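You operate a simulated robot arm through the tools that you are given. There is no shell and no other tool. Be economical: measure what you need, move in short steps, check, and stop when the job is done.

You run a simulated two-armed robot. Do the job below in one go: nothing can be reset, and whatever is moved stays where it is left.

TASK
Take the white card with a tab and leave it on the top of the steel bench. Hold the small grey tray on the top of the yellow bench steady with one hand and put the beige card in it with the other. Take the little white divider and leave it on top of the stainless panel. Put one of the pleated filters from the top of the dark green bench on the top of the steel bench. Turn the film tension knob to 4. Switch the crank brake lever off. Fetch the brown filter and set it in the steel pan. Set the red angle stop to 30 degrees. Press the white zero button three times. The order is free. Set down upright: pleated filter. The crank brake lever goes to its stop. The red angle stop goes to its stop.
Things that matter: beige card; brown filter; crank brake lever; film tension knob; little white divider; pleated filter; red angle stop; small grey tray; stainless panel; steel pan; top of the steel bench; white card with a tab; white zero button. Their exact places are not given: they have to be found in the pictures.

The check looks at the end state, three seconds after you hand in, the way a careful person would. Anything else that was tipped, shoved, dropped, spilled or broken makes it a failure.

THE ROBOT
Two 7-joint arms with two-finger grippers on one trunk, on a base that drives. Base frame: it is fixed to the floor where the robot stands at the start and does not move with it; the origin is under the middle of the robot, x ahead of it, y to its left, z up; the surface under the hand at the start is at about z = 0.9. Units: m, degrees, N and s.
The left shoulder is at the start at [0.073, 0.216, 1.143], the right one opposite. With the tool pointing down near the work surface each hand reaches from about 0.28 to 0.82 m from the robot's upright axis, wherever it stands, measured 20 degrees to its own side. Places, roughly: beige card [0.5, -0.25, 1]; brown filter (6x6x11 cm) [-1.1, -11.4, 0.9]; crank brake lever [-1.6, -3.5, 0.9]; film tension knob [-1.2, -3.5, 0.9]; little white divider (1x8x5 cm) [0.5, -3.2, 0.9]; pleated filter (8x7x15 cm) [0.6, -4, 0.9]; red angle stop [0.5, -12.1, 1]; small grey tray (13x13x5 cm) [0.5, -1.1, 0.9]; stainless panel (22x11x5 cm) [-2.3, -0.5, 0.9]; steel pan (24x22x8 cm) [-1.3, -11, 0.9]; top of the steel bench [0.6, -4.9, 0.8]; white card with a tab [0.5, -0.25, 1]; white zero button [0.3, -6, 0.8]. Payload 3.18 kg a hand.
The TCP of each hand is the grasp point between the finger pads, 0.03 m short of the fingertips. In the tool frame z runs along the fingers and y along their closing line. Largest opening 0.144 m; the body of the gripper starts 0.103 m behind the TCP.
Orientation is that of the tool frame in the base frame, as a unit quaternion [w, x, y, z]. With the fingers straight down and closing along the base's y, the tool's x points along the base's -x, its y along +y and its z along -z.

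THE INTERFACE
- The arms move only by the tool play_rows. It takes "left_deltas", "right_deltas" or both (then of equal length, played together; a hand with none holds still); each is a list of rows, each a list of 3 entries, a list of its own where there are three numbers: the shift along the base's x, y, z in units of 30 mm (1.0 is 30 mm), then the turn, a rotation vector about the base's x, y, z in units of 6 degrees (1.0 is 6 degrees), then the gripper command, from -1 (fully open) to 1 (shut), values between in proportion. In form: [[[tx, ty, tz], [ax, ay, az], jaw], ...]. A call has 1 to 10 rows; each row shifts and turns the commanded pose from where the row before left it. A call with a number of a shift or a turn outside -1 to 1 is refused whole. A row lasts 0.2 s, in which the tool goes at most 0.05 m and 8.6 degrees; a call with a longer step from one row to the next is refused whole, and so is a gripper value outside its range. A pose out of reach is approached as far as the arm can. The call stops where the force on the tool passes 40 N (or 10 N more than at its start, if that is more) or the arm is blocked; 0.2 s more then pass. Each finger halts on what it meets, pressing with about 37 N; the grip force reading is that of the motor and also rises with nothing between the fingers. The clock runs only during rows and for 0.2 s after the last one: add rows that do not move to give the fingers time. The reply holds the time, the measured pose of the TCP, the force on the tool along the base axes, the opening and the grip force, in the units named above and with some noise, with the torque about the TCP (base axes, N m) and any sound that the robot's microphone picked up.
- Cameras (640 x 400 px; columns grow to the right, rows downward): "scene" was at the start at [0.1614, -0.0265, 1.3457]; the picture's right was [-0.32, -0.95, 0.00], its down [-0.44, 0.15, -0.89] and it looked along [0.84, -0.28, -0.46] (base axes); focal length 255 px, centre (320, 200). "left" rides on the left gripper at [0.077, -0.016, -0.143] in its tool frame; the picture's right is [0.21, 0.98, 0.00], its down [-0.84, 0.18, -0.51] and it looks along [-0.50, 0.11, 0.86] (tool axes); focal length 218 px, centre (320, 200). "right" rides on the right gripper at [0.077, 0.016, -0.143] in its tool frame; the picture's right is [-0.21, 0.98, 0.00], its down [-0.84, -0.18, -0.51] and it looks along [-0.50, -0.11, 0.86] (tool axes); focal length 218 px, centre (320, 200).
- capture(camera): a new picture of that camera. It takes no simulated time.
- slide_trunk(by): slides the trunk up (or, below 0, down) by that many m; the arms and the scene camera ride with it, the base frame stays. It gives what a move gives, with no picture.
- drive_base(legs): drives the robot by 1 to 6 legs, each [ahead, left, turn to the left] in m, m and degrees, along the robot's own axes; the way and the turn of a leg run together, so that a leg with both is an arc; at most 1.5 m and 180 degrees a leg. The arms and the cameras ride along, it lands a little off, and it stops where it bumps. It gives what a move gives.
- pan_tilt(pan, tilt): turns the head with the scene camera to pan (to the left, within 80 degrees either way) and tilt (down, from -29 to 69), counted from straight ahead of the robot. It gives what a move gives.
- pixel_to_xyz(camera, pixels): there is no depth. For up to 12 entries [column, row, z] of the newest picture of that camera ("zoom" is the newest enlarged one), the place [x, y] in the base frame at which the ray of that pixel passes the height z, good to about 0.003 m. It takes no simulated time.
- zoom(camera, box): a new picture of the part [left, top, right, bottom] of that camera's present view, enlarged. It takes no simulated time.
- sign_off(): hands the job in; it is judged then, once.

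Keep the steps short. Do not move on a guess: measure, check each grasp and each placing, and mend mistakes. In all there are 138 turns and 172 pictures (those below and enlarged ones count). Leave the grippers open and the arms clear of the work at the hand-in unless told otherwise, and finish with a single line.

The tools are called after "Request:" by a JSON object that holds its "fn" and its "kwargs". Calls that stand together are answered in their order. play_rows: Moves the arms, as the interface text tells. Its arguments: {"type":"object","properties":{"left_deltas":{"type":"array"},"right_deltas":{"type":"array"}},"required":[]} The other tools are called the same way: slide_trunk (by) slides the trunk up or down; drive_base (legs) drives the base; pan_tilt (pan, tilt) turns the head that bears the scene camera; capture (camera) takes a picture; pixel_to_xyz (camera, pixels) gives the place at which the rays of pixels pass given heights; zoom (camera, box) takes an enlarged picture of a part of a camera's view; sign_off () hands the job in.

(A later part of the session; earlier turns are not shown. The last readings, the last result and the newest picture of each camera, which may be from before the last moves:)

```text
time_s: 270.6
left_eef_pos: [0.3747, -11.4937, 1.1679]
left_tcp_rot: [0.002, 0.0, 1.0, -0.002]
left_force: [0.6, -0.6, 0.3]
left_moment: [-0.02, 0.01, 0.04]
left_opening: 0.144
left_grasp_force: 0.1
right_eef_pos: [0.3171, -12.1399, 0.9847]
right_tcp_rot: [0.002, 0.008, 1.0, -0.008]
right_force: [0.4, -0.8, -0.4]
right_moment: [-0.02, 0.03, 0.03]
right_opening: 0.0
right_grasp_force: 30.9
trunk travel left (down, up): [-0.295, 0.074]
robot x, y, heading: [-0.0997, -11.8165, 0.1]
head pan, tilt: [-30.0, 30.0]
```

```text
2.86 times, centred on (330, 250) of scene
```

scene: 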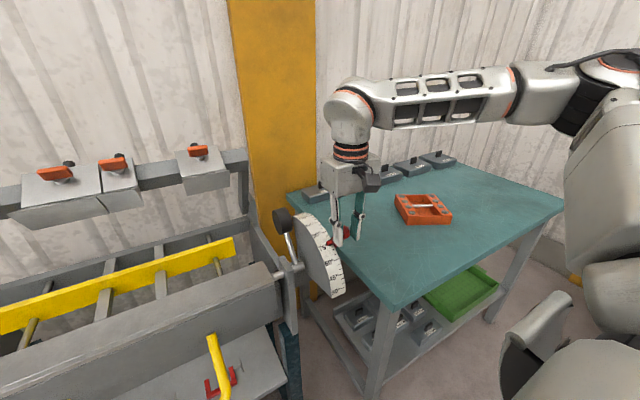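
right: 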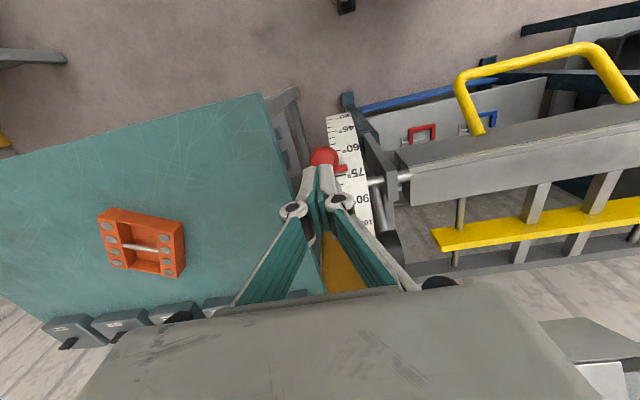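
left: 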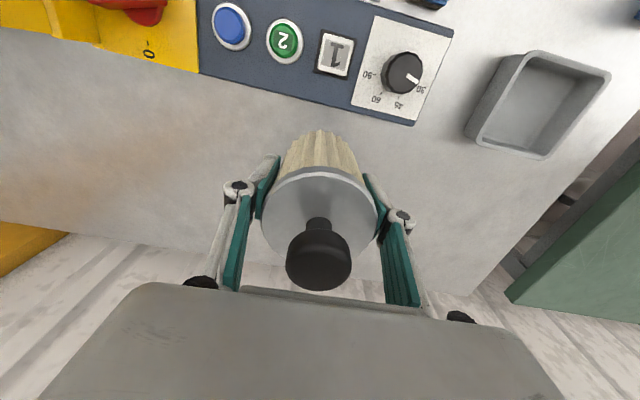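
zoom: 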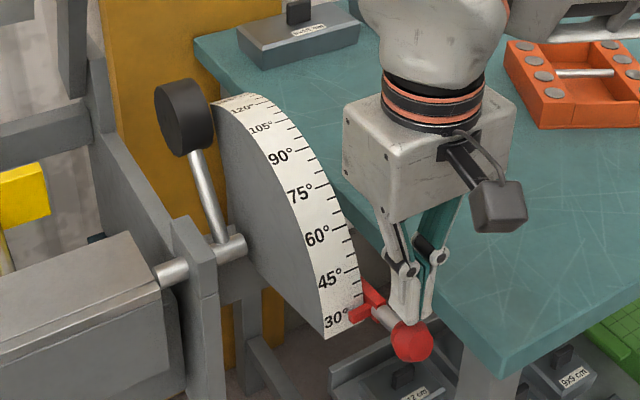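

Pointer near 32–33°. Push in small steps until the stop resists.

Request:
{"fn": "play_rows", "kwargs": {"right_deltas": [[[0, 0, -0.15], [0, 0, 0], 1], [[0, 0, -0.15], [0, 0, 0], 1], [[0, 0, -0.15], [0, 0, 0], 1], [[0, 0, -0.15], [0, 0, 0], 1], [[0, 0, -0.15], [0, 0, 0], 1], [[0, 0, -0.15], [0, 0, 0], 1]]}}

Request:
{"fn": "zoom", "kwargs": {"camera": "scene", "box": [290, 220, 390, 320]}}

```text
time_s: 271.5
left_eef_pos: [0.3742, -11.496, 1.1687]
left_tcp_rot: [0.001, 0.001, 1.0, -0.001]
left_force: [0.1, 0.3, -0.2]
left_moment: [-0.02, 0.03, -0.03]
left_opening: 0.144
left_grasp_force: 0.0
right_eef_pos: [0.3171, -12.1389, 0.976]
right_tcp_rot: [0.006, 0.011, 1.0, -0.009]
right_force: [-8.5, -2.2, 23.3]
right_moment: [-0.06, 0.44, -0.03]
right_opening: 0.006
right_grasp_force: 30.6
trunk travel left (down, up): [-0.295, 0.074]
robot x, y, heading: [-0.0977, -11.8203, -0.3]
head pan, tilt: [-30.0, 30.0]
stopped in row 4 (right hand): the force on the tool passed its limit at 46 N (the readings are from after the stop); the commanded pose is now the measured one
```

```text
4.00 times, centred on (340, 270) of scene
```

zoom: 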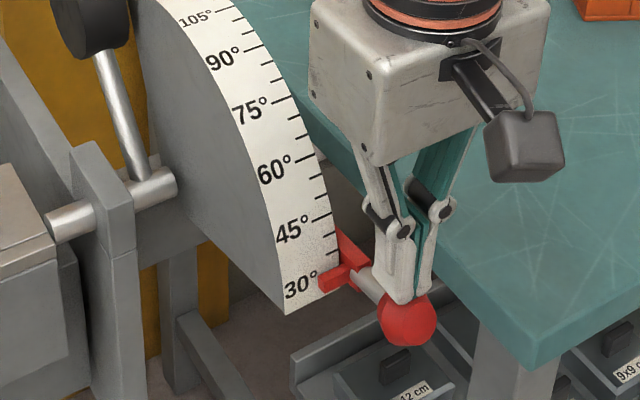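

The stop is reached, pointer at 30°. Rise clear and verify.

Request:
{"fn": "play_rows", "kwargs": {"right_deltas": [[[0, 0, 0.1], [0, 0, 0], 1], [[0, 0, 0.5], [0, 0, 0], 1], [[0, 0, 0.9], [0, 0, 0], 1], [[-0.3, 0, 0.9], [0, 0, 0], 1], [[-0.5, 0, 0.9], [0, 0, 0], 1], [[-0.5, 0, 0.9], [0, 0, 0], 1], [[-0.5, 0, 0.9], [0, 0, 0], 1], [[-0.5, 0, 0.9], [0, 0, 0], -1], [[-0.5, 0, 0.9], [0, 0, 0], -1]]}}

Request:
{"fn": "zoom", "kwargs": {"camera": "scene", "box": [260, 180, 400, 320]}}

```text
time_s: 273.5
left_eef_pos: [0.3748, -11.4945, 1.1683]
left_tcp_rot: [0.002, 0.0, 1.0, -0.001]
left_force: [-0.2, 0.0, 0.0]
left_moment: [0.01, -0.01, 0.02]
left_opening: 0.1444
left_grasp_force: 0.0
right_eef_pos: [0.2346, -12.138, 1.1822]
right_tcp_rot: [0.006, 0.01, 1.0, -0.009]
right_force: [0.6, 0.4, -0.3]
right_moment: [-0.03, 0.01, -0.02]
right_opening: 0.1442
right_grasp_force: 0.0
trunk travel left (down, up): [-0.295, 0.074]
robot x, y, heading: [-0.098, -11.8215, -0.1]
head pan, tilt: [-30.0, 30.0]
```

```text
2.86 times, centred on (330, 250) of scene
```

zoom: 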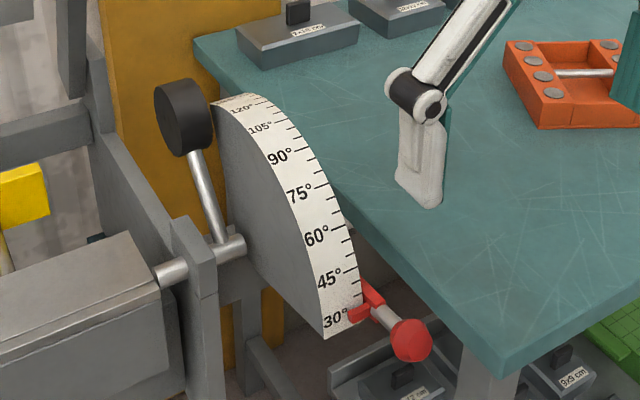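

Request:
{"fn": "zoom", "kwargs": {"camera": "scene", "box": [350, 270, 430, 320]}}

Request:
{"fn": "zoom", "kwargs": {"camera": "scene", "box": [320, 260, 400, 310]}}

```text
8.00 times, centred on (390, 295) of scene
```

zoom: 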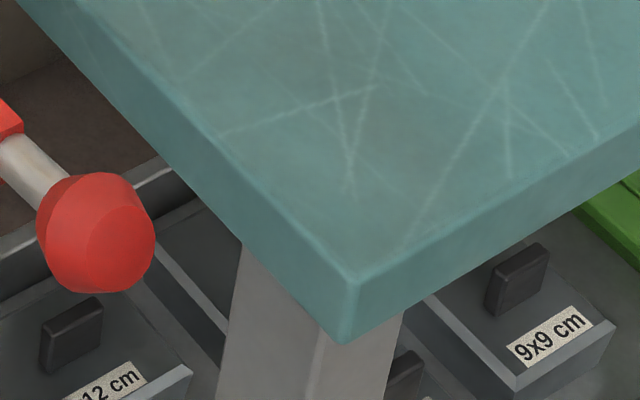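

```text
8.00 times, centred on (360, 285) of scene
```

zoom: 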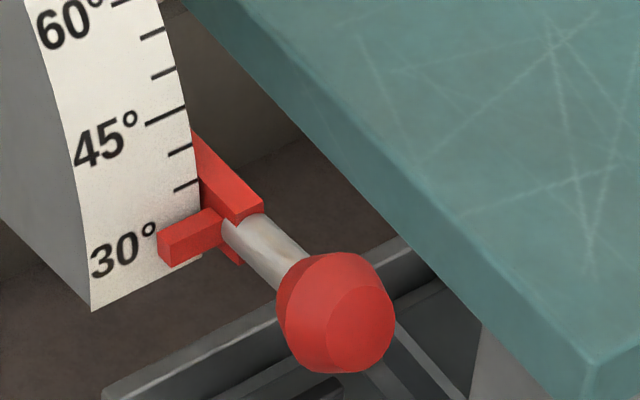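

The pointer covers the 30° mark. Next is the brown filter behind me. I'll tuck the hands, back off a little and turn right 90° to look.

Request:
{"fn": "play_rows", "kwargs": {"right_deltas": [[[-0.2, 0.9, 0.3], [0, 0, 0], -1], [[-0.2, 0.9, 0.3], [0, 0, 0], -1], [[0, 0.5, 0.3], [0, 0, 0], -1], [[0, 0, 0], [0, 0, 0], -1], [[0, 0, 0], [0, 0, 0], -1], [[0, 0, 0], [0, 0, 0], -1]], "left_deltas": [[[-0.9, 0, 0.3], [0, 0, 0], -1], [[-0.9, 0, 0.3], [0, 0, 0], -1], [[-0.9, 0, 0.3], [0, 0, 0], -1], [[-0.9, 0, 0], [0, 0, 0], -1], [[-0.9, 0, 0], [0, 0, 0], -1], [[0, 0, 0], [0, 0, 0], -1]]}}

Request:
{"fn": "drive_base", "kwargs": {"legs": [[-0.15, 0.1, 0], [0, 0, -90]]}}

Request:
{"fn": "pan_tilt", "kwargs": {"pan": -70, "tilt": 30}}

Request:
{"fn": "capture", "kwargs": {"camera": "scene"}}

```text
time_s: 274.9
left_eef_pos: [0.2396, -11.4968, 1.1943]
left_tcp_rot: [0.001, -0.001, 1.0, -0.001]
left_force: [-0.3, -0.5, -0.3]
left_moment: [0.02, 0.02, 0.02]
left_opening: 0.1439
left_grasp_force: 0.2
right_eef_pos: [0.2241, -12.0701, 1.2067]
right_tcp_rot: [0.003, 0.01, 1.0, -0.009]
right_force: [0.8, 0.0, -0.6]
right_moment: [-0.04, 0.01, 0.0]
right_opening: 0.1441
right_grasp_force: 0.0
trunk travel left (down, up): [-0.295, 0.074]
robot x, y, heading: [-0.0984, -11.8196, -0.4]
head pan, tilt: [-30.0, 30.0]
```

```text
time_s: 280.3
left_eef_pos: [0.0728, -12.0589, 1.1945]
left_tcp_rot: [0.0, 0.711, 0.704, -0.002]
left_force: [0.0, 0.0, -0.4]
left_moment: [0.0, -0.01, 0.01]
left_opening: 0.144
left_grasp_force: 0.1
right_eef_pos: [-0.5012, -12.037, 1.2086]
right_tcp_rot: [-0.002, 0.718, 0.696, -0.011]
right_force: [-0.4, 0.2, -0.6]
right_moment: [-0.01, 0.0, -0.02]
right_opening: 0.1441
right_grasp_force: 0.1
trunk travel left (down, up): [-0.295, 0.074]
robot x, y, heading: [-0.2463, -11.7204, -90.9]
head pan, tilt: [-30.0, 30.0]
```

```text
time_s: 281.4
left_eef_pos: [0.0721, -12.059, 1.1958]
left_tcp_rot: [0.0, 0.711, 0.703, -0.002]
left_force: [-1.0, -0.7, -0.4]
left_moment: [-0.02, 0.01, -0.04]
left_opening: 0.1441
left_grasp_force: 0.0
right_eef_pos: [-0.5012, -12.0367, 1.2073]
right_tcp_rot: [-0.003, 0.718, 0.696, -0.01]
right_force: [-0.4, 0.7, 0.3]
right_moment: [0.0, 0.0, 0.02]
right_opening: 0.1439
right_grasp_force: 0.1
trunk travel left (down, up): [-0.295, 0.074]
robot x, y, heading: [-0.2457, -11.7203, -90.8]
head pan, tilt: [-70.0, 30.0]
```

```text
60 pictures are left
```

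scene: 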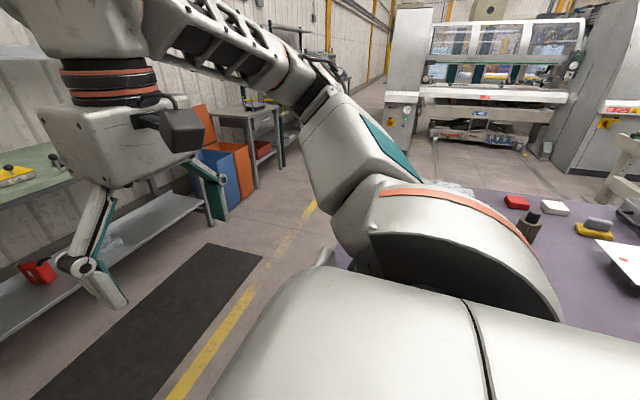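

A purple bench with items is on the right. Turn another 90° to face it and shift toward the filter.

Request:
{"fn": "drive_base", "kwargs": {"legs": [[0, 0, -89], [0.1, -0.4, 0]]}}

Request:
{"fn": "pan_tilt", "kwargs": {"pan": -10, "tilt": 35}}

Request:
{"fn": "capture", "kwargs": {"camera": "scene"}}

```text
time_s: 289.2
left_eef_pos: [-0.6815, -11.6453, 1.195]
left_tcp_rot: [-0.002, 1.0, 0.002, -0.001]
left_force: [-0.1, 0.3, 0.6]
left_moment: [0.0, 0.0, 0.01]
left_opening: 0.144
left_grasp_force: 0.0
right_eef_pos: [-0.6684, -11.0707, 1.2077]
right_tcp_rot: [-0.009, 1.0, -0.007, -0.004]
right_force: [-0.8, -0.4, 1.4]
right_moment: [-0.02, -0.01, -0.02]
right_opening: 0.144
right_grasp_force: 0.0
trunk travel left (down, up): [-0.295, 0.074]
robot x, y, heading: [-0.3442, -11.3224, -180.1]
head pan, tilt: [-70.0, 30.0]
```

```text
time_s: 290.5
left_eef_pos: [-0.6813, -11.6459, 1.1958]
left_tcp_rot: [-0.002, 1.0, 0.003, -0.002]
left_force: [-0.4, -0.3, 0.5]
left_moment: [0.0, -0.01, 0.01]
left_opening: 0.1441
left_grasp_force: 0.1
right_eef_pos: [-0.6682, -11.0708, 1.2083]
right_tcp_rot: [-0.009, 1.0, -0.006, -0.005]
right_force: [0.1, -0.8, 0.6]
right_moment: [0.01, -0.03, -0.02]
right_opening: 0.1438
right_grasp_force: 0.0
trunk travel left (down, up): [-0.295, 0.074]
robot x, y, heading: [-0.3467, -11.3231, -180.2]
head pan, tilt: [-10.0, 35.0]
```

```text
59 pictures are left
```

scene: 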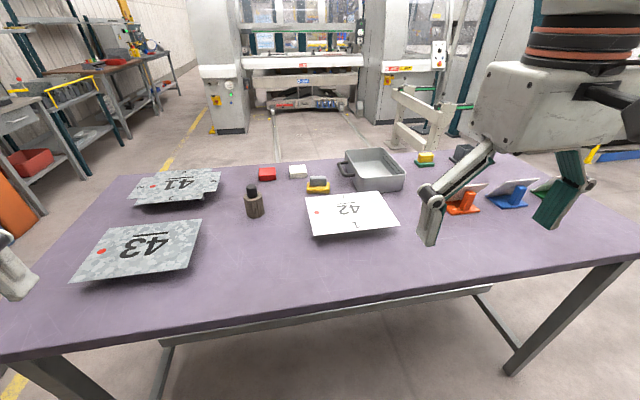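

Brown filter at (254,202), steel pan at (374,170). I'll zoom and measure.

Request:
{"fn": "zoom", "kwargs": {"camera": "scene", "box": [230, 130, 430, 255]}}

Request:
{"fn": "pixel_to_xyz", "kwargs": {"camera": "scene", "pixels": [[255, 217, 0.85], [255, 217, 0.8], [252, 189, 0.96], [252, 189, 0.91], [360, 190, 0.85], [404, 185, 0.85], [345, 156, 0.9], [382, 150, 0.9], [403, 172, 0.9], [360, 178, 0.9], [0, 352, 0.85], [640, 258, 0.85]]}}

Request:
{"fn": "zoom", "kwargs": {"camera": "right", "box": [0, 0, 640, 400]}}

```text
3.20 times, centred on (330, 192) of scene
```

zoom: 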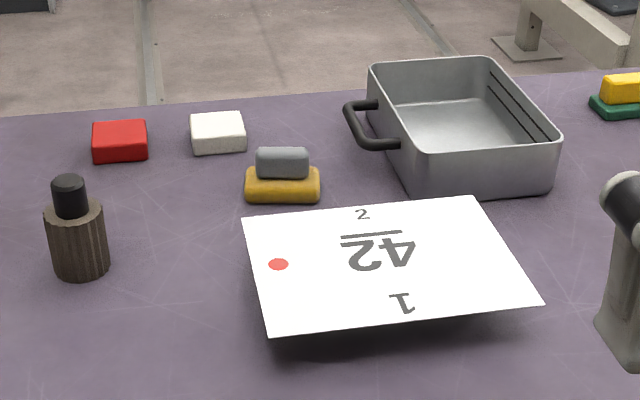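

```text
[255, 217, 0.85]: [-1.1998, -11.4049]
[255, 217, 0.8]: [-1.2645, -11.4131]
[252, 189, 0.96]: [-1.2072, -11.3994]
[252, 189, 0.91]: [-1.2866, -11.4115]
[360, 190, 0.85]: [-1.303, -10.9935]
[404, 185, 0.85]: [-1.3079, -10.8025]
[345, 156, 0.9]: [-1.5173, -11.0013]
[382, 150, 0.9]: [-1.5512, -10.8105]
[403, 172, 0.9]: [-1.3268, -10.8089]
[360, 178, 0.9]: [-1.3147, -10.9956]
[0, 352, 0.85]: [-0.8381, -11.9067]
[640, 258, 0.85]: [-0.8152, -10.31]
```

```text
1.00 times, centred on (320, 200) of right (not enlarged: the box is as wide or as high as the picture)
```

zoom: 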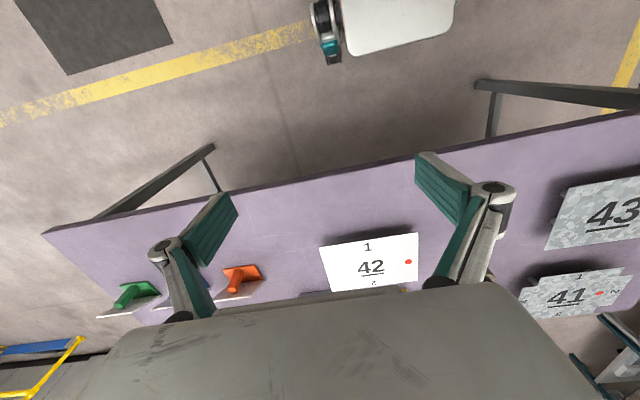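

Filter ≈(-1.23,-11.405), pan near edge ≈-1.30, y −11.0 to −10.8, bench edge x≈-0.83. I'll drive in closer so the right hand faces the filter.

Request:
{"fn": "drive_base", "kwargs": {"legs": [[0, 0.18, 0], [0.17, 0, 0]]}}

Request:
{"fn": "play_rows", "kwargs": {"right_deltas": [[[-0.8, -0.5, -0.5], [0, 0, 0], -1], [[-0.8, -0.5, -0.5], [0, 0, 0], -1], [[-0.8, -0.5, -0.5], [0, 0, 0], -1], [[-0.8, -0.5, -0.5], [0, 0, 0], -1], [[-0.8, -0.5, -0.4], [0, 0, 0], -1], [[-0.8, -0.5, -0.4], [0, 0, 0], -1], [[-0.8, -0.5, -0.4], [0, 0, 0], -1], [[-0.8, -0.5, -0.4], [0, 0, 0], -1], [[0, 0, 0], [0, 0, 0], -1]]}}

Request:
{"fn": "capture", "kwargs": {"camera": "right"}}

Request:
{"fn": "capture", "kwargs": {"camera": "scene"}}

```text
time_s: 293.8
left_eef_pos: [-0.8524, -11.8279, 1.1946]
left_tcp_rot: [-0.001, 1.0, 0.003, -0.001]
left_force: [0.4, -0.3, -0.9]
left_moment: [-0.01, -0.05, 0.01]
left_opening: 0.144
left_grasp_force: 0.0
right_eef_pos: [-0.8406, -11.2532, 1.2075]
right_tcp_rot: [-0.009, 1.0, -0.006, -0.004]
right_force: [-0.8, -0.1, -0.9]
right_moment: [0.0, -0.01, 0.03]
right_opening: 0.144
right_grasp_force: 0.1
trunk travel left (down, up): [-0.295, 0.074]
robot x, y, heading: [-0.5116, -11.5006, -180.0]
head pan, tilt: [-10.0, 35.0]
```

```text
time_s: 295.8
left_eef_pos: [-0.8503, -11.8276, 1.1946]
left_tcp_rot: [-0.003, 1.0, 0.003, -0.002]
left_force: [0.1, 0.2, -0.2]
left_moment: [0.01, 0.04, -0.02]
left_opening: 0.1439
left_grasp_force: 0.0
right_eef_pos: [-1.03, -11.3724, 1.0992]
right_tcp_rot: [-0.008, 1.0, -0.006, -0.005]
right_force: [0.8, -0.2, -0.3]
right_moment: [-0.03, -0.01, 0.0]
right_opening: 0.1441
right_grasp_force: 0.1
trunk travel left (down, up): [-0.295, 0.074]
robot x, y, heading: [-0.5144, -11.5017, -180.0]
head pan, tilt: [-10.0, 35.0]
```

```text
56 pictures are left
```

right: 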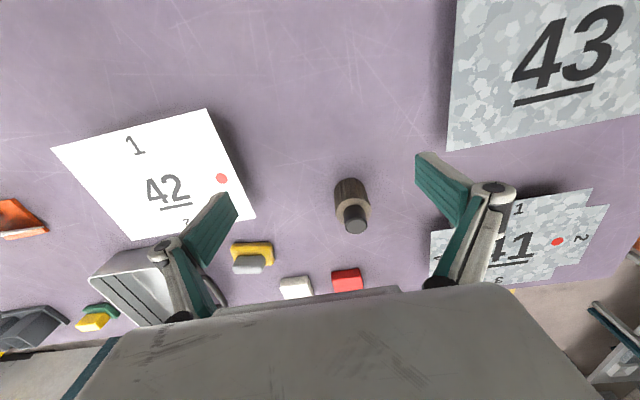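

```text
55 pictures are left
```

scene: 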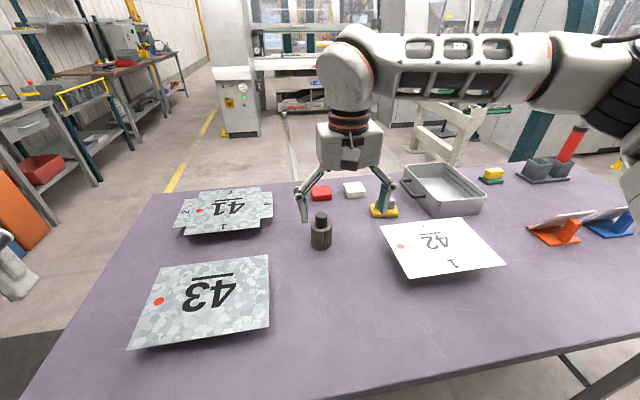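

Request:
{"fn": "pixel_to_xyz", "kwargs": {"camera": "right", "pixels": [[355, 221, 0.96], [355, 221, 0.92], [348, 179, 0.86], [348, 179, 0.82], [110, 285, 0.9], [170, 320, 0.9]]}}

Request:
{"fn": "pixel_to_xyz", "kwargs": {"camera": "scene", "pixels": [[321, 215, 0.96], [321, 215, 0.92], [321, 249, 0.86], [321, 249, 0.82], [430, 207, 0.9], [486, 205, 0.9], [404, 169, 0.9], [452, 163, 0.9], [430, 216, 0.83]]}}

```text
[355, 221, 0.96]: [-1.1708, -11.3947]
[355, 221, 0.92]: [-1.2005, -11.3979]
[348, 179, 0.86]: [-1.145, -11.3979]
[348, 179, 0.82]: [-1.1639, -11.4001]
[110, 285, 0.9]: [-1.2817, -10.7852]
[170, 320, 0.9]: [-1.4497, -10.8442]
```

```text
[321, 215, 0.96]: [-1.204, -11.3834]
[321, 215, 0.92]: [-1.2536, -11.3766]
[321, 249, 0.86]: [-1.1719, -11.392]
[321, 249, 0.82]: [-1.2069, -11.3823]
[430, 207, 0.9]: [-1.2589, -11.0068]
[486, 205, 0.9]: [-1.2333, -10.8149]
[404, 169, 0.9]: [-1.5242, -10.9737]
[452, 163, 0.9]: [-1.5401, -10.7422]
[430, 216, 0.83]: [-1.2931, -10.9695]
```

Triangulation: bench top ≈0.92, filter top ≈1.03, centre ≈(-1.128,-11.393). Move above it and check.

Request:
{"fn": "play_rows", "kwargs": {"right_deltas": [[[-0.8, -0.17, 0], [0, 0, 0], -1], [[-0.8, -0.17, 0], [0, 0, 0], -1], [[-0.8, -0.17, 0], [0, 0, 0], -1], [[-0.8, -0.17, 0], [0, 0, 0], -1], [[0, 0, 0], [0, 0, 0], -1]]}}

Request:
{"fn": "capture", "kwargs": {"camera": "right"}}

```text
time_s: 297.0
left_eef_pos: [-0.8504, -11.826, 1.1932]
left_tcp_rot: [-0.001, 1.0, 0.003, -0.002]
left_force: [-0.5, 0.5, 0.9]
left_moment: [-0.02, 0.0, 0.02]
left_opening: 0.1441
left_grasp_force: 0.1
right_eef_pos: [-1.1259, -11.3925, 1.0996]
right_tcp_rot: [-0.01, 1.0, -0.007, -0.006]
right_force: [0.1, 0.1, 0.6]
right_moment: [0.01, -0.01, 0.0]
right_opening: 0.1441
right_grasp_force: 0.0
trunk travel left (down, up): [-0.295, 0.074]
robot x, y, heading: [-0.5158, -11.4996, -179.9]
head pan, tilt: [-10.0, 35.0]
```

```text
54 pictures are left
```

right: 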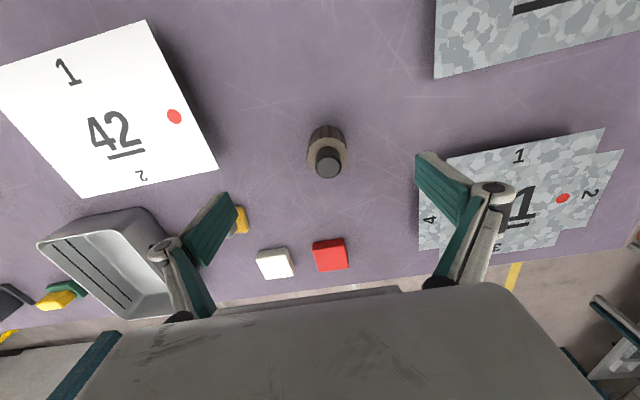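

Refined: top ≈1.005, centre ≈(-1.143,-11.397). Lower to z=0.96, close, lift a little, and look.

Request:
{"fn": "play_rows", "kwargs": {"right_deltas": [[[-0.57, -0.13, -0.6], [0, 0, 0], -1], [[0, 0, -0.8], [0, 0, 0], -1], [[0, 0, -0.8], [0, 0, 0], -1], [[0, 0, -0.8], [0, 0, 0], -1], [[0, 0, -0.8], [0, 0, 0], -1], [[0, 0, -0.8], [0, 0, 0], -1], [[0, 0, 0], [0, 0, 0], -0.3], [[0, 0, 0], [0, 0, 0], 0.3], [[0, 0, 0], [0, 0, 0], 1], [[0, 0, 0], [0, 0, 0], 1]]}}

Request:
{"fn": "capture", "kwargs": {"camera": "right"}}

```text
time_s: 299.2
left_eef_pos: [-0.8522, -11.8279, 1.1936]
left_tcp_rot: [-0.002, 1.0, 0.004, -0.002]
left_force: [-0.3, -0.2, 0.0]
left_moment: [0.02, 0.02, 0.0]
left_opening: 0.1439
left_grasp_force: 0.0
right_eef_pos: [-1.1441, -11.3958, 0.9632]
right_tcp_rot: [-0.008, 1.0, -0.006, -0.005]
right_force: [-0.2, 0.0, -0.1]
right_moment: [-0.02, -0.02, -0.03]
right_opening: 0.0514
right_grasp_force: 37.1
trunk travel left (down, up): [-0.295, 0.074]
robot x, y, heading: [-0.5133, -11.5028, -180.2]
head pan, tilt: [-10.0, 35.0]
```

```text
53 pictures are left
```

right: 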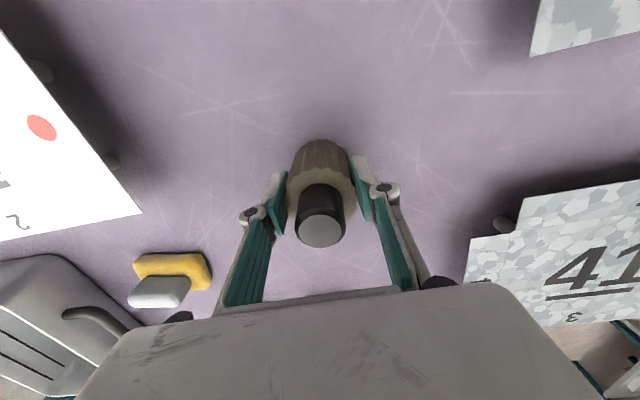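

Gripped (51 mm, 37 N). Lift clear, then shift the robot right 0.35 m and forward 6 cm so the pan (centre ≈(-1.285,-10.975)) is in reach.

Request:
{"fn": "play_rows", "kwargs": {"right_deltas": [[[0, 0, 0.6], [0, 0, 0], 1], [[0, 0, 0.9], [0, 0, 0], 1], [[0.2, 0, 0.9], [0, 0, 0], 1], [[0.4, 0, 0.9], [0, 0, 0], 1], [[0.5, 0, 0.9], [0, 0, 0], 1], [[0.5, 0, 0.9], [0, 0, 0], 1], [[0.5, 0, 0.9], [0, 0, 0], 1], [[0, 0, 0], [0, 0, 0], 1]]}}

Request:
{"fn": "drive_base", "kwargs": {"legs": [[0, -0.35, 0], [0.06, 0, 0]]}}

Request:
{"fn": "capture", "kwargs": {"camera": "right"}}

Request:
{"fn": "capture", "kwargs": {"camera": "scene"}}

```text
time_s: 301.0
left_eef_pos: [-0.8509, -11.8266, 1.1942]
left_tcp_rot: [-0.002, 1.0, 0.004, -0.001]
left_force: [0.3, -0.5, -0.2]
left_moment: [0.02, -0.02, -0.02]
left_opening: 0.1439
left_grasp_force: 0.0
right_eef_pos: [-1.0818, -11.3969, 1.1428]
right_tcp_rot: [-0.009, 1.0, -0.006, -0.005]
right_force: [-0.2, -0.3, -0.4]
right_moment: [0.01, -0.03, 0.01]
right_opening: 0.0514
right_grasp_force: 37.3
trunk travel left (down, up): [-0.295, 0.074]
robot x, y, heading: [-0.5142, -11.5024, -180.1]
head pan, tilt: [-10.0, 35.0]
```

```text
time_s: 305.2
left_eef_pos: [-0.9132, -11.4766, 1.193]
left_tcp_rot: [-0.002, 1.0, 0.004, -0.001]
left_force: [-0.5, -0.4, -0.5]
left_moment: [0.0, -0.06, 0.02]
left_opening: 0.1442
left_grasp_force: 0.1
right_eef_pos: [-1.1432, -11.0458, 1.1419]
right_tcp_rot: [-0.009, 1.0, -0.006, -0.005]
right_force: [-0.6, 0.2, -1.1]
right_moment: [0.0, -0.07, -0.01]
right_opening: 0.051
right_grasp_force: 37.0
trunk travel left (down, up): [-0.295, 0.074]
robot x, y, heading: [-0.5753, -11.1534, -179.9]
head pan, tilt: [-10.0, 35.0]
```

```text
52 pictures are left
```

right: 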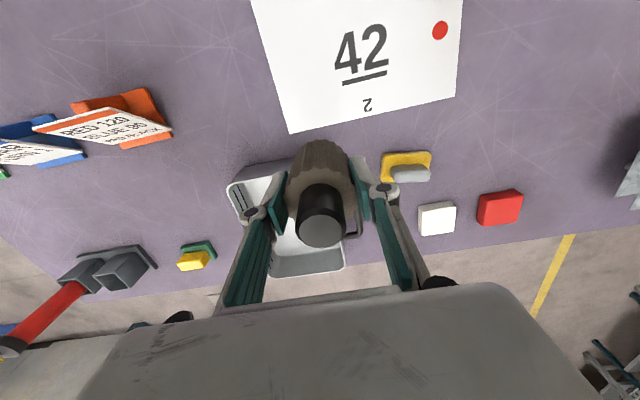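

```text
51 pictures are left
```

scene: 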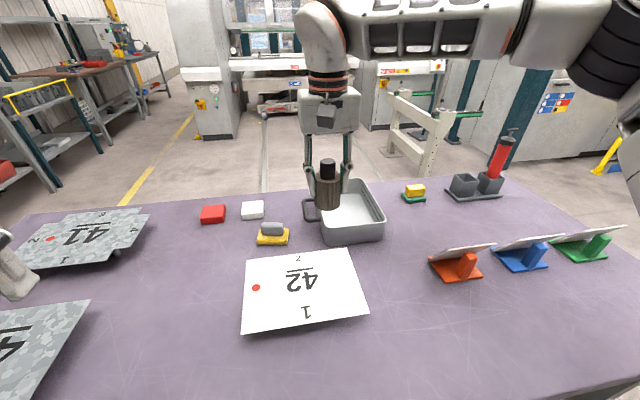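

Request:
{"fn": "pixel_to_xyz", "kwargs": {"camera": "scene", "pixels": [[321, 229, 0.975], [384, 219, 0.975], [362, 181, 0.975], [352, 230, 0.975]]}}

Request:
{"fn": "pixel_to_xyz", "kwargs": {"camera": "right", "pixels": [[229, 187, 0.975], [272, 276, 0.975], [345, 268, 0.975]]}}

```text
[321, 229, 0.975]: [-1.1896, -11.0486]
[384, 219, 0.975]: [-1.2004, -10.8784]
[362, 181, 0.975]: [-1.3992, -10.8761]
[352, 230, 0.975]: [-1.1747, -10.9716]
```

```text
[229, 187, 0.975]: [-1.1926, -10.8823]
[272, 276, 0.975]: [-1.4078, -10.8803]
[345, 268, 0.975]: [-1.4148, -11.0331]
```

Pan rim spans x −1.19…−1.41, y −11.045…−10.88. Target filter centre (-1.265,-10.963). Move over and lower in steps.

Request:
{"fn": "play_rows", "kwargs": {"right_deltas": [[[-0.6, 0.55, -0.35], [0, 0, 0], 1], [[-0.6, 0.55, -0.35], [0, 0, 0], 1], [[-0.6, 0.55, -0.35], [0, 0, 0], 1], [[-0.6, 0.55, -0.35], [0, 0, 0], 1], [[-0.6, 0.55, -0.35], [0, 0, 0], 1], [[-0.4, 0, -0.6], [0, 0, 0], 1], [[-0.4, 0, -0.6], [0, 0, 0], 1], [[-0.3, 0, -0.6], [0, 0, 0], 1], [[0, 0, 0], [0, 0, 0], 1]]}}

Request:
{"fn": "capture", "kwargs": {"camera": "right"}}

Request:
{"fn": "zoom", "kwargs": {"camera": "scene", "box": [240, 100, 440, 260]}}

```text
time_s: 307.2
left_eef_pos: [-0.9101, -11.476, 1.195]
left_tcp_rot: [-0.002, 1.0, 0.003, -0.002]
left_force: [-0.3, 0.4, 0.4]
left_moment: [0.0, -0.01, -0.02]
left_opening: 0.144
left_grasp_force: 0.0
right_eef_pos: [-1.2488, -10.9631, 1.0639]
right_tcp_rot: [-0.009, 1.0, -0.007, -0.006]
right_force: [0.2, 0.4, -1.4]
right_moment: [0.01, -0.01, 0.03]
right_opening: 0.0505
right_grasp_force: 36.4
right hand out of reach, approached as far as the arm can: row 7, 8
trunk travel left (down, up): [-0.295, 0.074]
robot x, y, heading: [-0.5743, -11.1534, -179.7]
head pan, tilt: [-10.0, 35.0]
```

```text
50 pictures are left
```

right: 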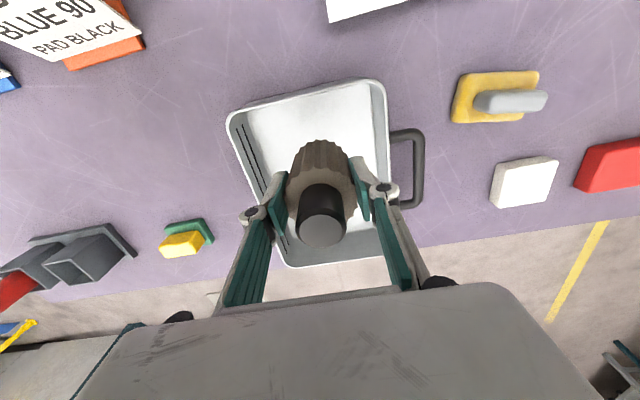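

```text
2.50 times, centred on (340, 180) of scene
```

zoom: 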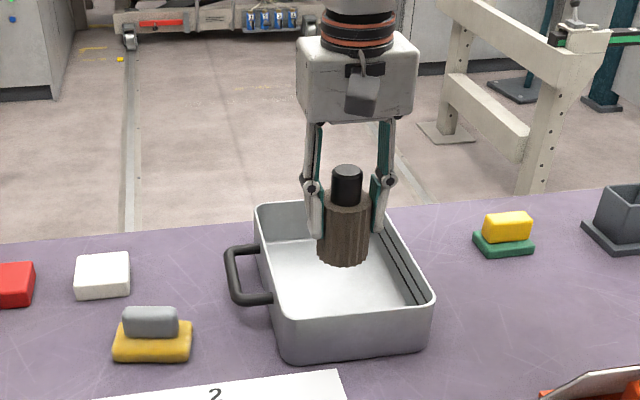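

Over the pan interior. Lower, ending with small steps.

Request:
{"fn": "play_rows", "kwargs": {"right_deltas": [[[0, 0, -0.6], [0, 0, 0], 1], [[0, 0, -0.6], [0, 0, 0], 1], [[0, 0, -0.6], [0, 0, 0], 1], [[0, 0, -0.4], [0, 0, 0], 1], [[0, 0, -0.2], [0, 0, 0], 1], [[0, 0, -0.15], [0, 0, 0], 1], [[0, 0, -0.15], [0, 0, 0], 1], [[0, 0, -0.1], [0, 0, 0], 1], [[0, 0, -0.1], [0, 0, 0], 1], [[0, 0, 0], [0, 0, 0], 1]]}}

```text
time_s: 309.4
left_eef_pos: [-0.9115, -11.4766, 1.1934]
left_tcp_rot: [-0.001, 1.0, 0.004, -0.002]
left_force: [-0.8, -0.8, -0.1]
left_moment: [0.0, 0.0, 0.0]
left_opening: 0.1442
left_grasp_force: 0.1
right_eef_pos: [-1.2482, -10.9639, 0.9768]
right_tcp_rot: [-0.009, 1.0, -0.006, -0.006]
right_force: [0.3, -0.1, -0.9]
right_moment: [0.02, -0.02, -0.01]
right_opening: 0.0507
right_grasp_force: 37.1
trunk travel left (down, up): [-0.295, 0.074]
robot x, y, heading: [-0.5746, -11.1525, -179.5]
head pan, tilt: [-10.0, 35.0]
```

Request:
{"fn": "play_rows", "kwargs": {"right_deltas": [[[0, 0, -0.1], [0, 0, 0], 1], [[0, 0, -0.1], [0, 0, 0], 1], [[0, 0, -0.1], [0, 0, 0], 1], [[0, 0, -0.1], [0, 0, 0], 1], [[0, 0, -0.1], [0, 0, 0], 1], [[0, 0, -0.1], [0, 0, 0], 1], [[0, 0, -0.1], [0, 0, 0], 1], [[0, 0, 0], [0, 0, 0], 1]]}}

Request:
{"fn": "zoom", "kwargs": {"camera": "scene", "box": [240, 120, 440, 260]}}

```text
time_s: 311.2
left_eef_pos: [-0.9109, -11.4775, 1.1948]
left_tcp_rot: [-0.001, 1.0, 0.003, -0.003]
left_force: [0.8, 0.1, 0.3]
left_moment: [-0.01, 0.03, 0.01]
left_opening: 0.144
left_grasp_force: 0.0
right_eef_pos: [-1.2485, -10.964, 0.9582]
right_tcp_rot: [-0.009, 1.0, -0.006, -0.007]
right_force: [-4.0, 1.0, 25.8]
right_moment: [0.0, 0.29, 0.03]
right_opening: 0.0503
right_grasp_force: 36.5
trunk travel left (down, up): [-0.295, 0.074]
robot x, y, heading: [-0.5742, -11.1526, -179.9]
head pan, tilt: [-10.0, 35.0]
```

```text
2.86 times, centred on (340, 190) of scene
```

zoom: 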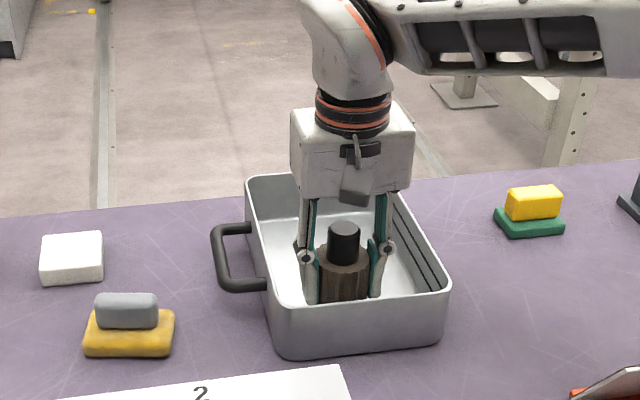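

Contact with the pan floor (26 N). Ease, open modestly, rise and check.

Request:
{"fn": "play_rows", "kwargs": {"right_deltas": [[[0, 0, 0.07], [0, 0, 0], 1], [[0, 0, 0], [0, 0, 0], 0.1], [[0, 0, 0], [0, 0, 0], -0.05], [[0, 0, 0], [0, 0, 0], -0.1], [[0, 0, 0.6], [0, 0, 0], -0.1], [[0, 0, 0.9], [0, 0, 0], -0.1], [[0.2, 0, 0.9], [0, 0, 0], -0.1], [[0.4, 0, 0.9], [0, 0, 0], -0.1], [[0.6, 0, 0.9], [0, 0, 0], -0.1], [[0.8, 0, 0.9], [0, 0, 0], -0.1]]}}

Request:
{"fn": "zoom", "kwargs": {"camera": "scene", "box": [240, 120, 440, 260]}}

Request:
{"fn": "play_rows", "kwargs": {"right_deltas": [[[0.9, 0, 0.6], [0, 0, 0], -1], [[0.9, 0, 0.3], [0, 0, 0], -1], [[0.9, 0, 0], [0, 0, 0], -1], [[0.9, 0, 0], [0, 0, 0], -1], [[0.9, 0, 0], [0, 0, 0], -1], [[0.9, 0, 0], [0, 0, 0], -1], [[0.9, 0, 0], [0, 0, 0], -1], [[0, 0, 0], [0, 0, 0], -1]]}}

```text
time_s: 313.4
left_eef_pos: [-0.911, -11.4759, 1.1948]
left_tcp_rot: [-0.002, 1.0, 0.003, -0.001]
left_force: [-0.4, 0.0, -0.1]
left_moment: [0.02, 0.0, 0.01]
left_opening: 0.1441
left_grasp_force: 0.0
right_eef_pos: [-1.1871, -10.9628, 1.1111]
right_tcp_rot: [-0.009, 1.0, -0.006, -0.005]
right_force: [0.3, -0.4, -0.7]
right_moment: [-0.01, 0.03, 0.0]
right_opening: 0.0792
right_grasp_force: 0.2
trunk travel left (down, up): [-0.295, 0.074]
robot x, y, heading: [-0.5779, -11.1561, -179.9]
head pan, tilt: [-10.0, 35.0]
```

```text
2.86 times, centred on (340, 190) of scene
```

zoom: 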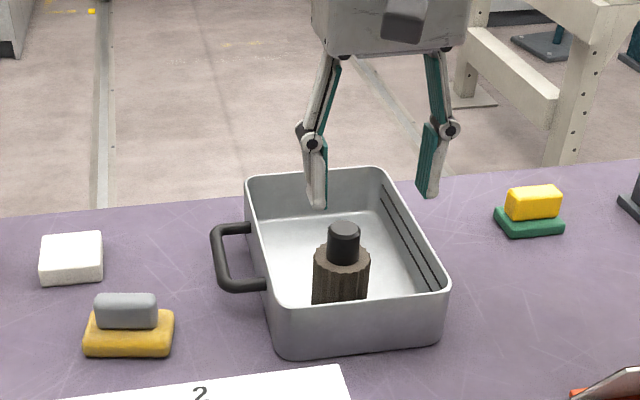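

```text
time_s: 315.2
left_eef_pos: [-0.9122, -11.4765, 1.1943]
left_tcp_rot: [-0.002, 1.0, 0.003, -0.001]
left_force: [-0.1, 0.0, -0.8]
left_moment: [0.0, -0.02, -0.01]
left_opening: 0.1439
left_grasp_force: 0.0
right_eef_pos: [-1.0002, -10.9635, 1.1377]
right_tcp_rot: [-0.009, 1.0, -0.006, -0.005]
right_force: [-0.1, -0.3, 0.3]
right_moment: [-0.04, 0.01, 0.02]
right_opening: 0.144
right_grasp_force: 0.0
trunk travel left (down, up): [-0.295, 0.074]
robot x, y, heading: [-0.5757, -11.1492, -180.1]
head pan, tilt: [-10.0, 35.0]
```

Filter sits upright in the pan. Now drive up the aisle to the lever and knob near y=-3.5, still facing this side.

Request:
{"fn": "drive_base", "kwargs": {"legs": [[-0.3, 0, 0], [0, -1.5, 0], [0, -1.5, 0], [0, -1.5, 0], [0, -1.5, 0], [0, -1.5, 0]]}}

Request:
{"fn": "pan_tilt", "kwargs": {"pan": 0, "tilt": 35}}

Request:
{"fn": "capture", "kwargs": {"camera": "scene"}}

```text
time_s: 382.1
left_eef_pos: [-0.5381, -3.9198, 1.1953]
left_tcp_rot: [-0.002, 1.0, -0.004, -0.002]
left_force: [0.5, -1.1, 0.6]
left_moment: [-0.04, -0.03, 0.0]
left_opening: 0.1443
left_grasp_force: 0.0
right_eef_pos: [-0.6199, -3.4056, 1.1386]
right_tcp_rot: [-0.01, 1.0, -0.013, -0.004]
right_force: [0.3, 0.6, -0.2]
right_moment: [0.06, 0.0, -0.02]
right_opening: 0.144
right_grasp_force: 0.1
trunk travel left (down, up): [-0.295, 0.074]
robot x, y, heading: [-0.1983, -3.6024, 179.3]
head pan, tilt: [-10.0, 35.0]
```

```text
time_s: 382.8
left_eef_pos: [-0.5395, -3.9212, 1.1942]
left_tcp_rot: [-0.002, 1.0, -0.005, -0.003]
left_force: [0.0, 0.3, 0.3]
left_moment: [-0.02, 0.01, -0.05]
left_opening: 0.1439
left_grasp_force: 0.1
right_eef_pos: [-0.6207, -3.4058, 1.1369]
right_tcp_rot: [-0.009, 1.0, -0.013, -0.005]
right_force: [0.0, -0.4, 0.1]
right_moment: [0.02, -0.01, -0.05]
right_opening: 0.144
right_grasp_force: 0.1
trunk travel left (down, up): [-0.295, 0.074]
robot x, y, heading: [-0.198, -3.6026, 179.2]
head pan, tilt: [0.0, 35.0]
```

```text
46 pictures are left
```

scene: 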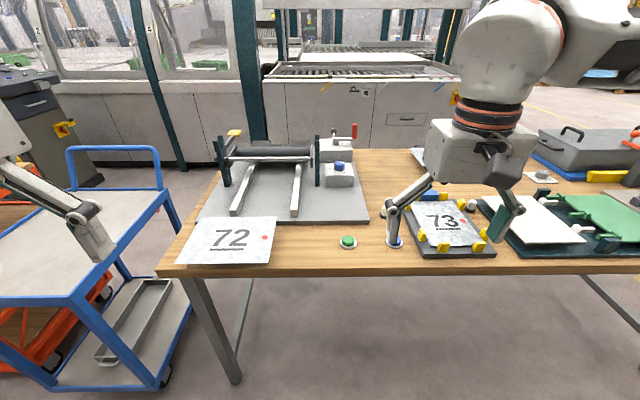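

A roll unit with a blue knob at (341,170) and a red-handled crank near (350,130). Zoom in.

Request:
{"fn": "zoom", "kwargs": {"camera": "scene", "box": [270, 110, 390, 210]}}

Request:
{"fn": "zoom", "kwargs": {"camera": "scene", "box": [190, 110, 310, 210]}}

Request:
{"fn": "pixel_to_xyz", "kwargs": {"camera": "scene", "pixels": [[340, 180, 0.9], [341, 165, 0.95], [341, 165, 1.0], [350, 132, 1.0], [350, 132, 1.05], [180, 265, 0.85], [234, 133, 1.0]]}}

```text
4.00 times, centred on (330, 160) of scene
```

zoom: 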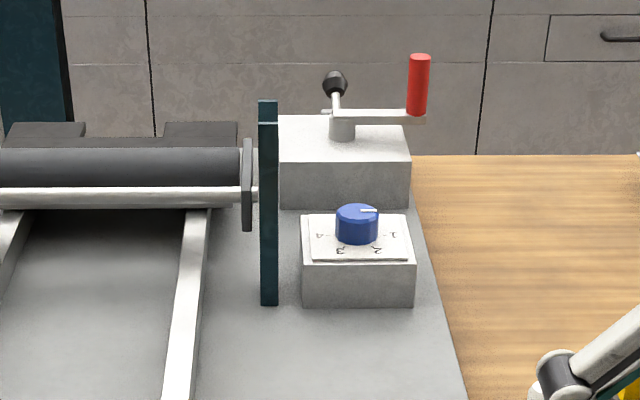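

```text
4.00 times, centred on (250, 160) of scene
```

zoom: 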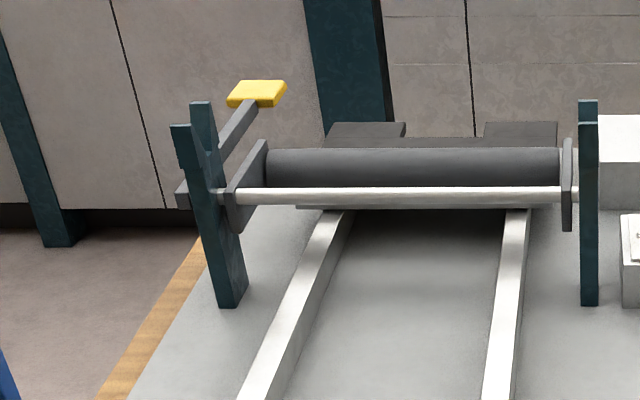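

```text
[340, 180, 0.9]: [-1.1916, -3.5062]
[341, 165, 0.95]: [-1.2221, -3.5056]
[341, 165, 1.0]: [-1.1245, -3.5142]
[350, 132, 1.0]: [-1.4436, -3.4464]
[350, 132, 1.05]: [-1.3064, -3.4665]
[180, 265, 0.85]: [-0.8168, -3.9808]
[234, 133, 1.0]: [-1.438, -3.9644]
```

The scale on the knob faces the far side (1–4 visible, inverted). I'll move closer and use the right hand's camera to view knob and lever from above.

Request:
{"fn": "drive_base", "kwargs": {"legs": [[0, -0.1, 0.7], [0.3, 0, 0]]}}

Request:
{"fn": "play_rows", "kwargs": {"right_deltas": [[[-0.5, -0.5, 0.4], [0, 0, 0], -1], [[-0.5, -0.5, 0.4], [0, 0, 0], -1], [[-0.5, -0.5, 0.4], [0, 0, 0], -1], [[-0.5, -0.5, 0], [0, 0, 0], -1], [[0, 0, 0], [0, 0, 0], -1]]}}

Request:
{"fn": "capture", "kwargs": {"camera": "right"}}

Request:
{"fn": "capture", "kwargs": {"camera": "scene"}}

```text
time_s: 386.0
left_eef_pos: [-0.8343, -3.825, 1.1932]
left_tcp_rot: [-0.002, 1.0, 0.003, -0.001]
left_force: [-0.1, 0.7, -0.6]
left_moment: [0.02, -0.03, 0.01]
left_opening: 0.144
left_grasp_force: 0.1
right_eef_pos: [-0.923, -3.3113, 1.1385]
right_tcp_rot: [-0.009, 1.0, -0.006, -0.004]
right_force: [0.7, -1.4, -0.6]
right_moment: [-0.01, -0.04, 0.0]
right_opening: 0.1438
right_grasp_force: 0.0
trunk travel left (down, up): [-0.295, 0.074]
robot x, y, heading: [-0.4984, -3.5012, -180.1]
head pan, tilt: [0.0, 35.0]
```

```text
time_s: 387.2
left_eef_pos: [-0.8341, -3.8245, 1.1947]
left_tcp_rot: [-0.001, 1.0, 0.002, -0.002]
left_force: [-0.3, -0.1, 0.2]
left_moment: [0.02, 0.01, 0.02]
left_opening: 0.1441
left_grasp_force: 0.1
right_eef_pos: [-0.9822, -3.3726, 1.1735]
right_tcp_rot: [-0.009, 1.0, -0.008, -0.005]
right_force: [0.1, 0.1, -1.0]
right_moment: [-0.05, -0.03, 0.02]
right_opening: 0.1443
right_grasp_force: 0.2
trunk travel left (down, up): [-0.295, 0.074]
robot x, y, heading: [-0.4976, -3.5001, -180.0]
head pan, tilt: [0.0, 35.0]
```

```text
43 pictures are left
```

right: 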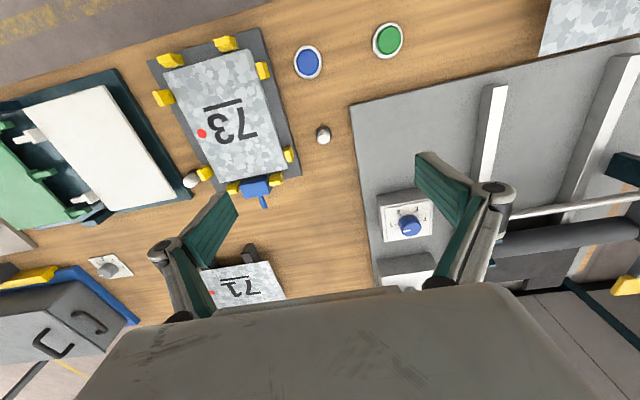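

```text
42 pictures are left
```

scene: 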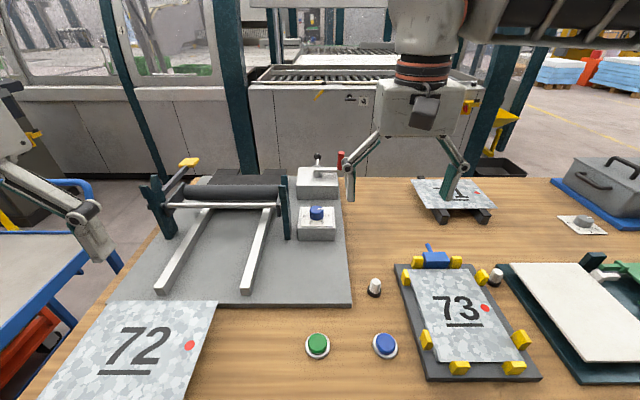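

Request:
{"fn": "zoom", "kwargs": {"camera": "scene", "box": [280, 145, 360, 245]}}

Request:
{"fn": "zoom", "kwargs": {"camera": "right", "box": [360, 180, 460, 290]}}

Request:
{"fn": "pixel_to_xyz", "kwargs": {"camera": "scene", "pixels": [[317, 212, 0.98], [317, 212, 0.93], [317, 240, 0.87], [318, 158, 1.0], [318, 158, 1.05], [340, 155, 1.0]]}}

Request:
{"fn": "pixel_to_xyz", "kwargs": {"camera": "right", "pixels": [[411, 226, 0.98], [411, 226, 0.93], [408, 191, 0.92], [408, 191, 0.87]]}}

```text
4.00 times, centred on (320, 195) of scene
```

zoom: 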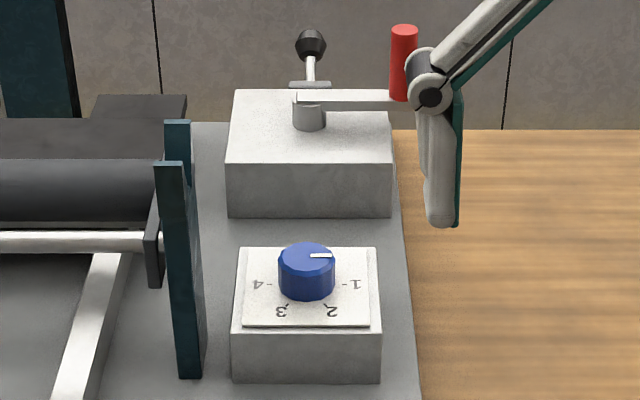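

```text
3.64 times, centred on (410, 235) of right
```

zoom: 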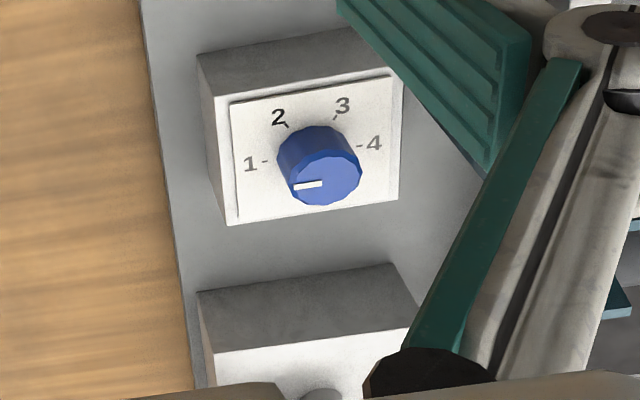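

```text
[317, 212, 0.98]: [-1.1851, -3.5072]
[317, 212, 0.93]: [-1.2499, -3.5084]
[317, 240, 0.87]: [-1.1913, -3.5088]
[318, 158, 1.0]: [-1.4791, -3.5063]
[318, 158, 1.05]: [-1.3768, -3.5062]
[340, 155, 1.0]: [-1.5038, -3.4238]
```

```text
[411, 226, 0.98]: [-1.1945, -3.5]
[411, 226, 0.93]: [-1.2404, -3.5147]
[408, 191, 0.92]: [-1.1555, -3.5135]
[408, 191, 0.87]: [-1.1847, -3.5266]
```

Knob: pointer now at 1 (towards +y), 4 is opposite (-y), so it turns −180° (clockwise from above) via 2, 3. Knob ≈(-1.205,-3.506), top ≈0.965. Drive 7 cm closer, go above it with the hand pre-turned +45°.

Request:
{"fn": "drive_base", "kwargs": {"legs": [[0.07, 0, 0]]}}

Request:
{"fn": "play_rows", "kwargs": {"right_deltas": [[[-0.65, -0.55, -0.4], [0, 0, 0.94], -0.1], [[-0.65, -0.55, -0.4], [0, 0, 0.94], -0.1], [[-0.65, -0.55, -0.5], [0, 0, 0.94], -0.1], [[-0.65, -0.55, -0.5], [0, 0, 0.94], -0.1], [[-0.65, -0.55, -0.6], [0, 0, 0.94], -0.1], [[-0.65, -0.55, -0.6], [0, 0, 0.94], -0.1], [[-0.65, -0.55, -0.6], [0, 0, 0.94], -0.1], [[-0.65, -0.55, -0.6], [0, 0, 0.94], -0.1], [[0, 0, 0], [0, 0, 0], -0.1]]}}

Request:
{"fn": "capture", "kwargs": {"camera": "right"}}

```text
time_s: 388.2
left_eef_pos: [-0.9053, -3.8253, 1.1928]
left_tcp_rot: [-0.001, 1.0, 0.002, 0.0]
left_force: [-0.5, 0.4, -0.1]
left_moment: [-0.01, -0.03, 0.01]
left_opening: 0.1436
left_grasp_force: 0.1
right_eef_pos: [-1.0534, -3.3722, 1.1722]
right_tcp_rot: [-0.009, 1.0, -0.007, -0.004]
right_force: [-0.6, 0.9, -0.5]
right_moment: [0.01, -0.07, 0.01]
right_opening: 0.1443
right_grasp_force: 0.1
trunk travel left (down, up): [-0.295, 0.074]
robot x, y, heading: [-0.5669, -3.5009, -180.2]
head pan, tilt: [0.0, 35.0]
```

```text
time_s: 390.2
left_eef_pos: [-0.9037, -3.826, 1.1939]
left_tcp_rot: [-0.002, 1.0, 0.003, -0.001]
left_force: [-0.4, 0.5, -1.2]
left_moment: [0.02, -0.01, 0.01]
left_opening: 0.1439
left_grasp_force: 0.0
right_eef_pos: [-1.1304, -3.4373, 1.1207]
right_tcp_rot: [-0.007, 0.982, 0.188, -0.006]
right_force: [-0.6, 0.1, -0.2]
right_moment: [-0.01, 0.01, 0.0]
right_opening: 0.0791
right_grasp_force: 0.1
right hand out of reach, approached as far as the arm can: row 5, 6, 7, 8
trunk travel left (down, up): [-0.295, 0.074]
robot x, y, heading: [-0.5665, -3.5051, -179.8]
head pan, tilt: [0.0, 35.0]
```

```text
39 pictures are left
```

right: 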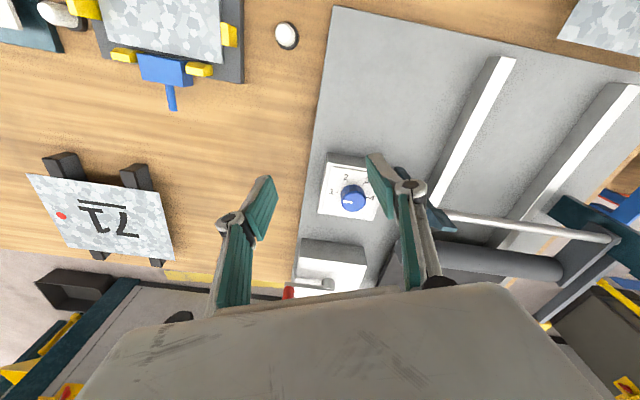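

Request:
{"fn": "play_rows", "kwargs": {"right_deltas": [[[0, -0.3, -1], [0, 0, 0], -0.1], [[0, -0.3, -1], [0, 0, 0], -0.1], [[0, -0.3, -1], [0, 0, 0], -0.1], [[-0.62, -0.35, 0], [0, 0, 0], -0.1], [[-0.62, -0.35, 0], [0, 0, 0], -0.1], [[-0.62, -0.35, 0], [0, 0, 0], -0.1], [[-0.62, -0.35, 0], [0, 0, 0], -0.1], [[0, 0, 0], [0, 0, 0.9], -0.1], [[0, 0, 0], [0, 0, 0.9], -0.1], [[0, 0, 0], [0, 0, 0], -0.1]]}}

Request:
{"fn": "capture", "kwargs": {"camera": "right"}}

```text
time_s: 392.4
left_eef_pos: [-0.9036, -3.8247, 1.1934]
left_tcp_rot: [-0.001, 1.0, 0.002, -0.002]
left_force: [-0.9, -0.4, -0.2]
left_moment: [0.01, 0.0, -0.01]
left_opening: 0.144
left_grasp_force: 0.1
right_eef_pos: [-1.1653, -3.4857, 1.0295]
right_tcp_rot: [-0.006, 0.978, 0.209, -0.012]
right_force: [0.3, 0.4, 0.5]
right_moment: [0.04, 0.0, 0.02]
right_opening: 0.0793
right_grasp_force: 0.2
right hand out of reach, approached as far as the arm can: row 6, 7, 8, 9
trunk travel left (down, up): [-0.295, 0.074]
robot x, y, heading: [-0.5648, -3.5008, -179.9]
head pan, tilt: [0.0, 35.0]
```

```text
38 pictures are left
```

right: 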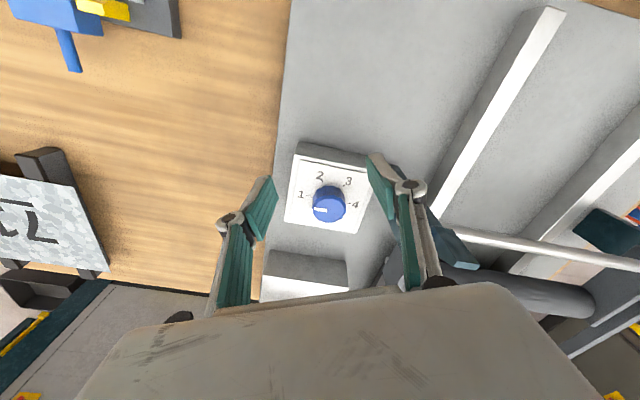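

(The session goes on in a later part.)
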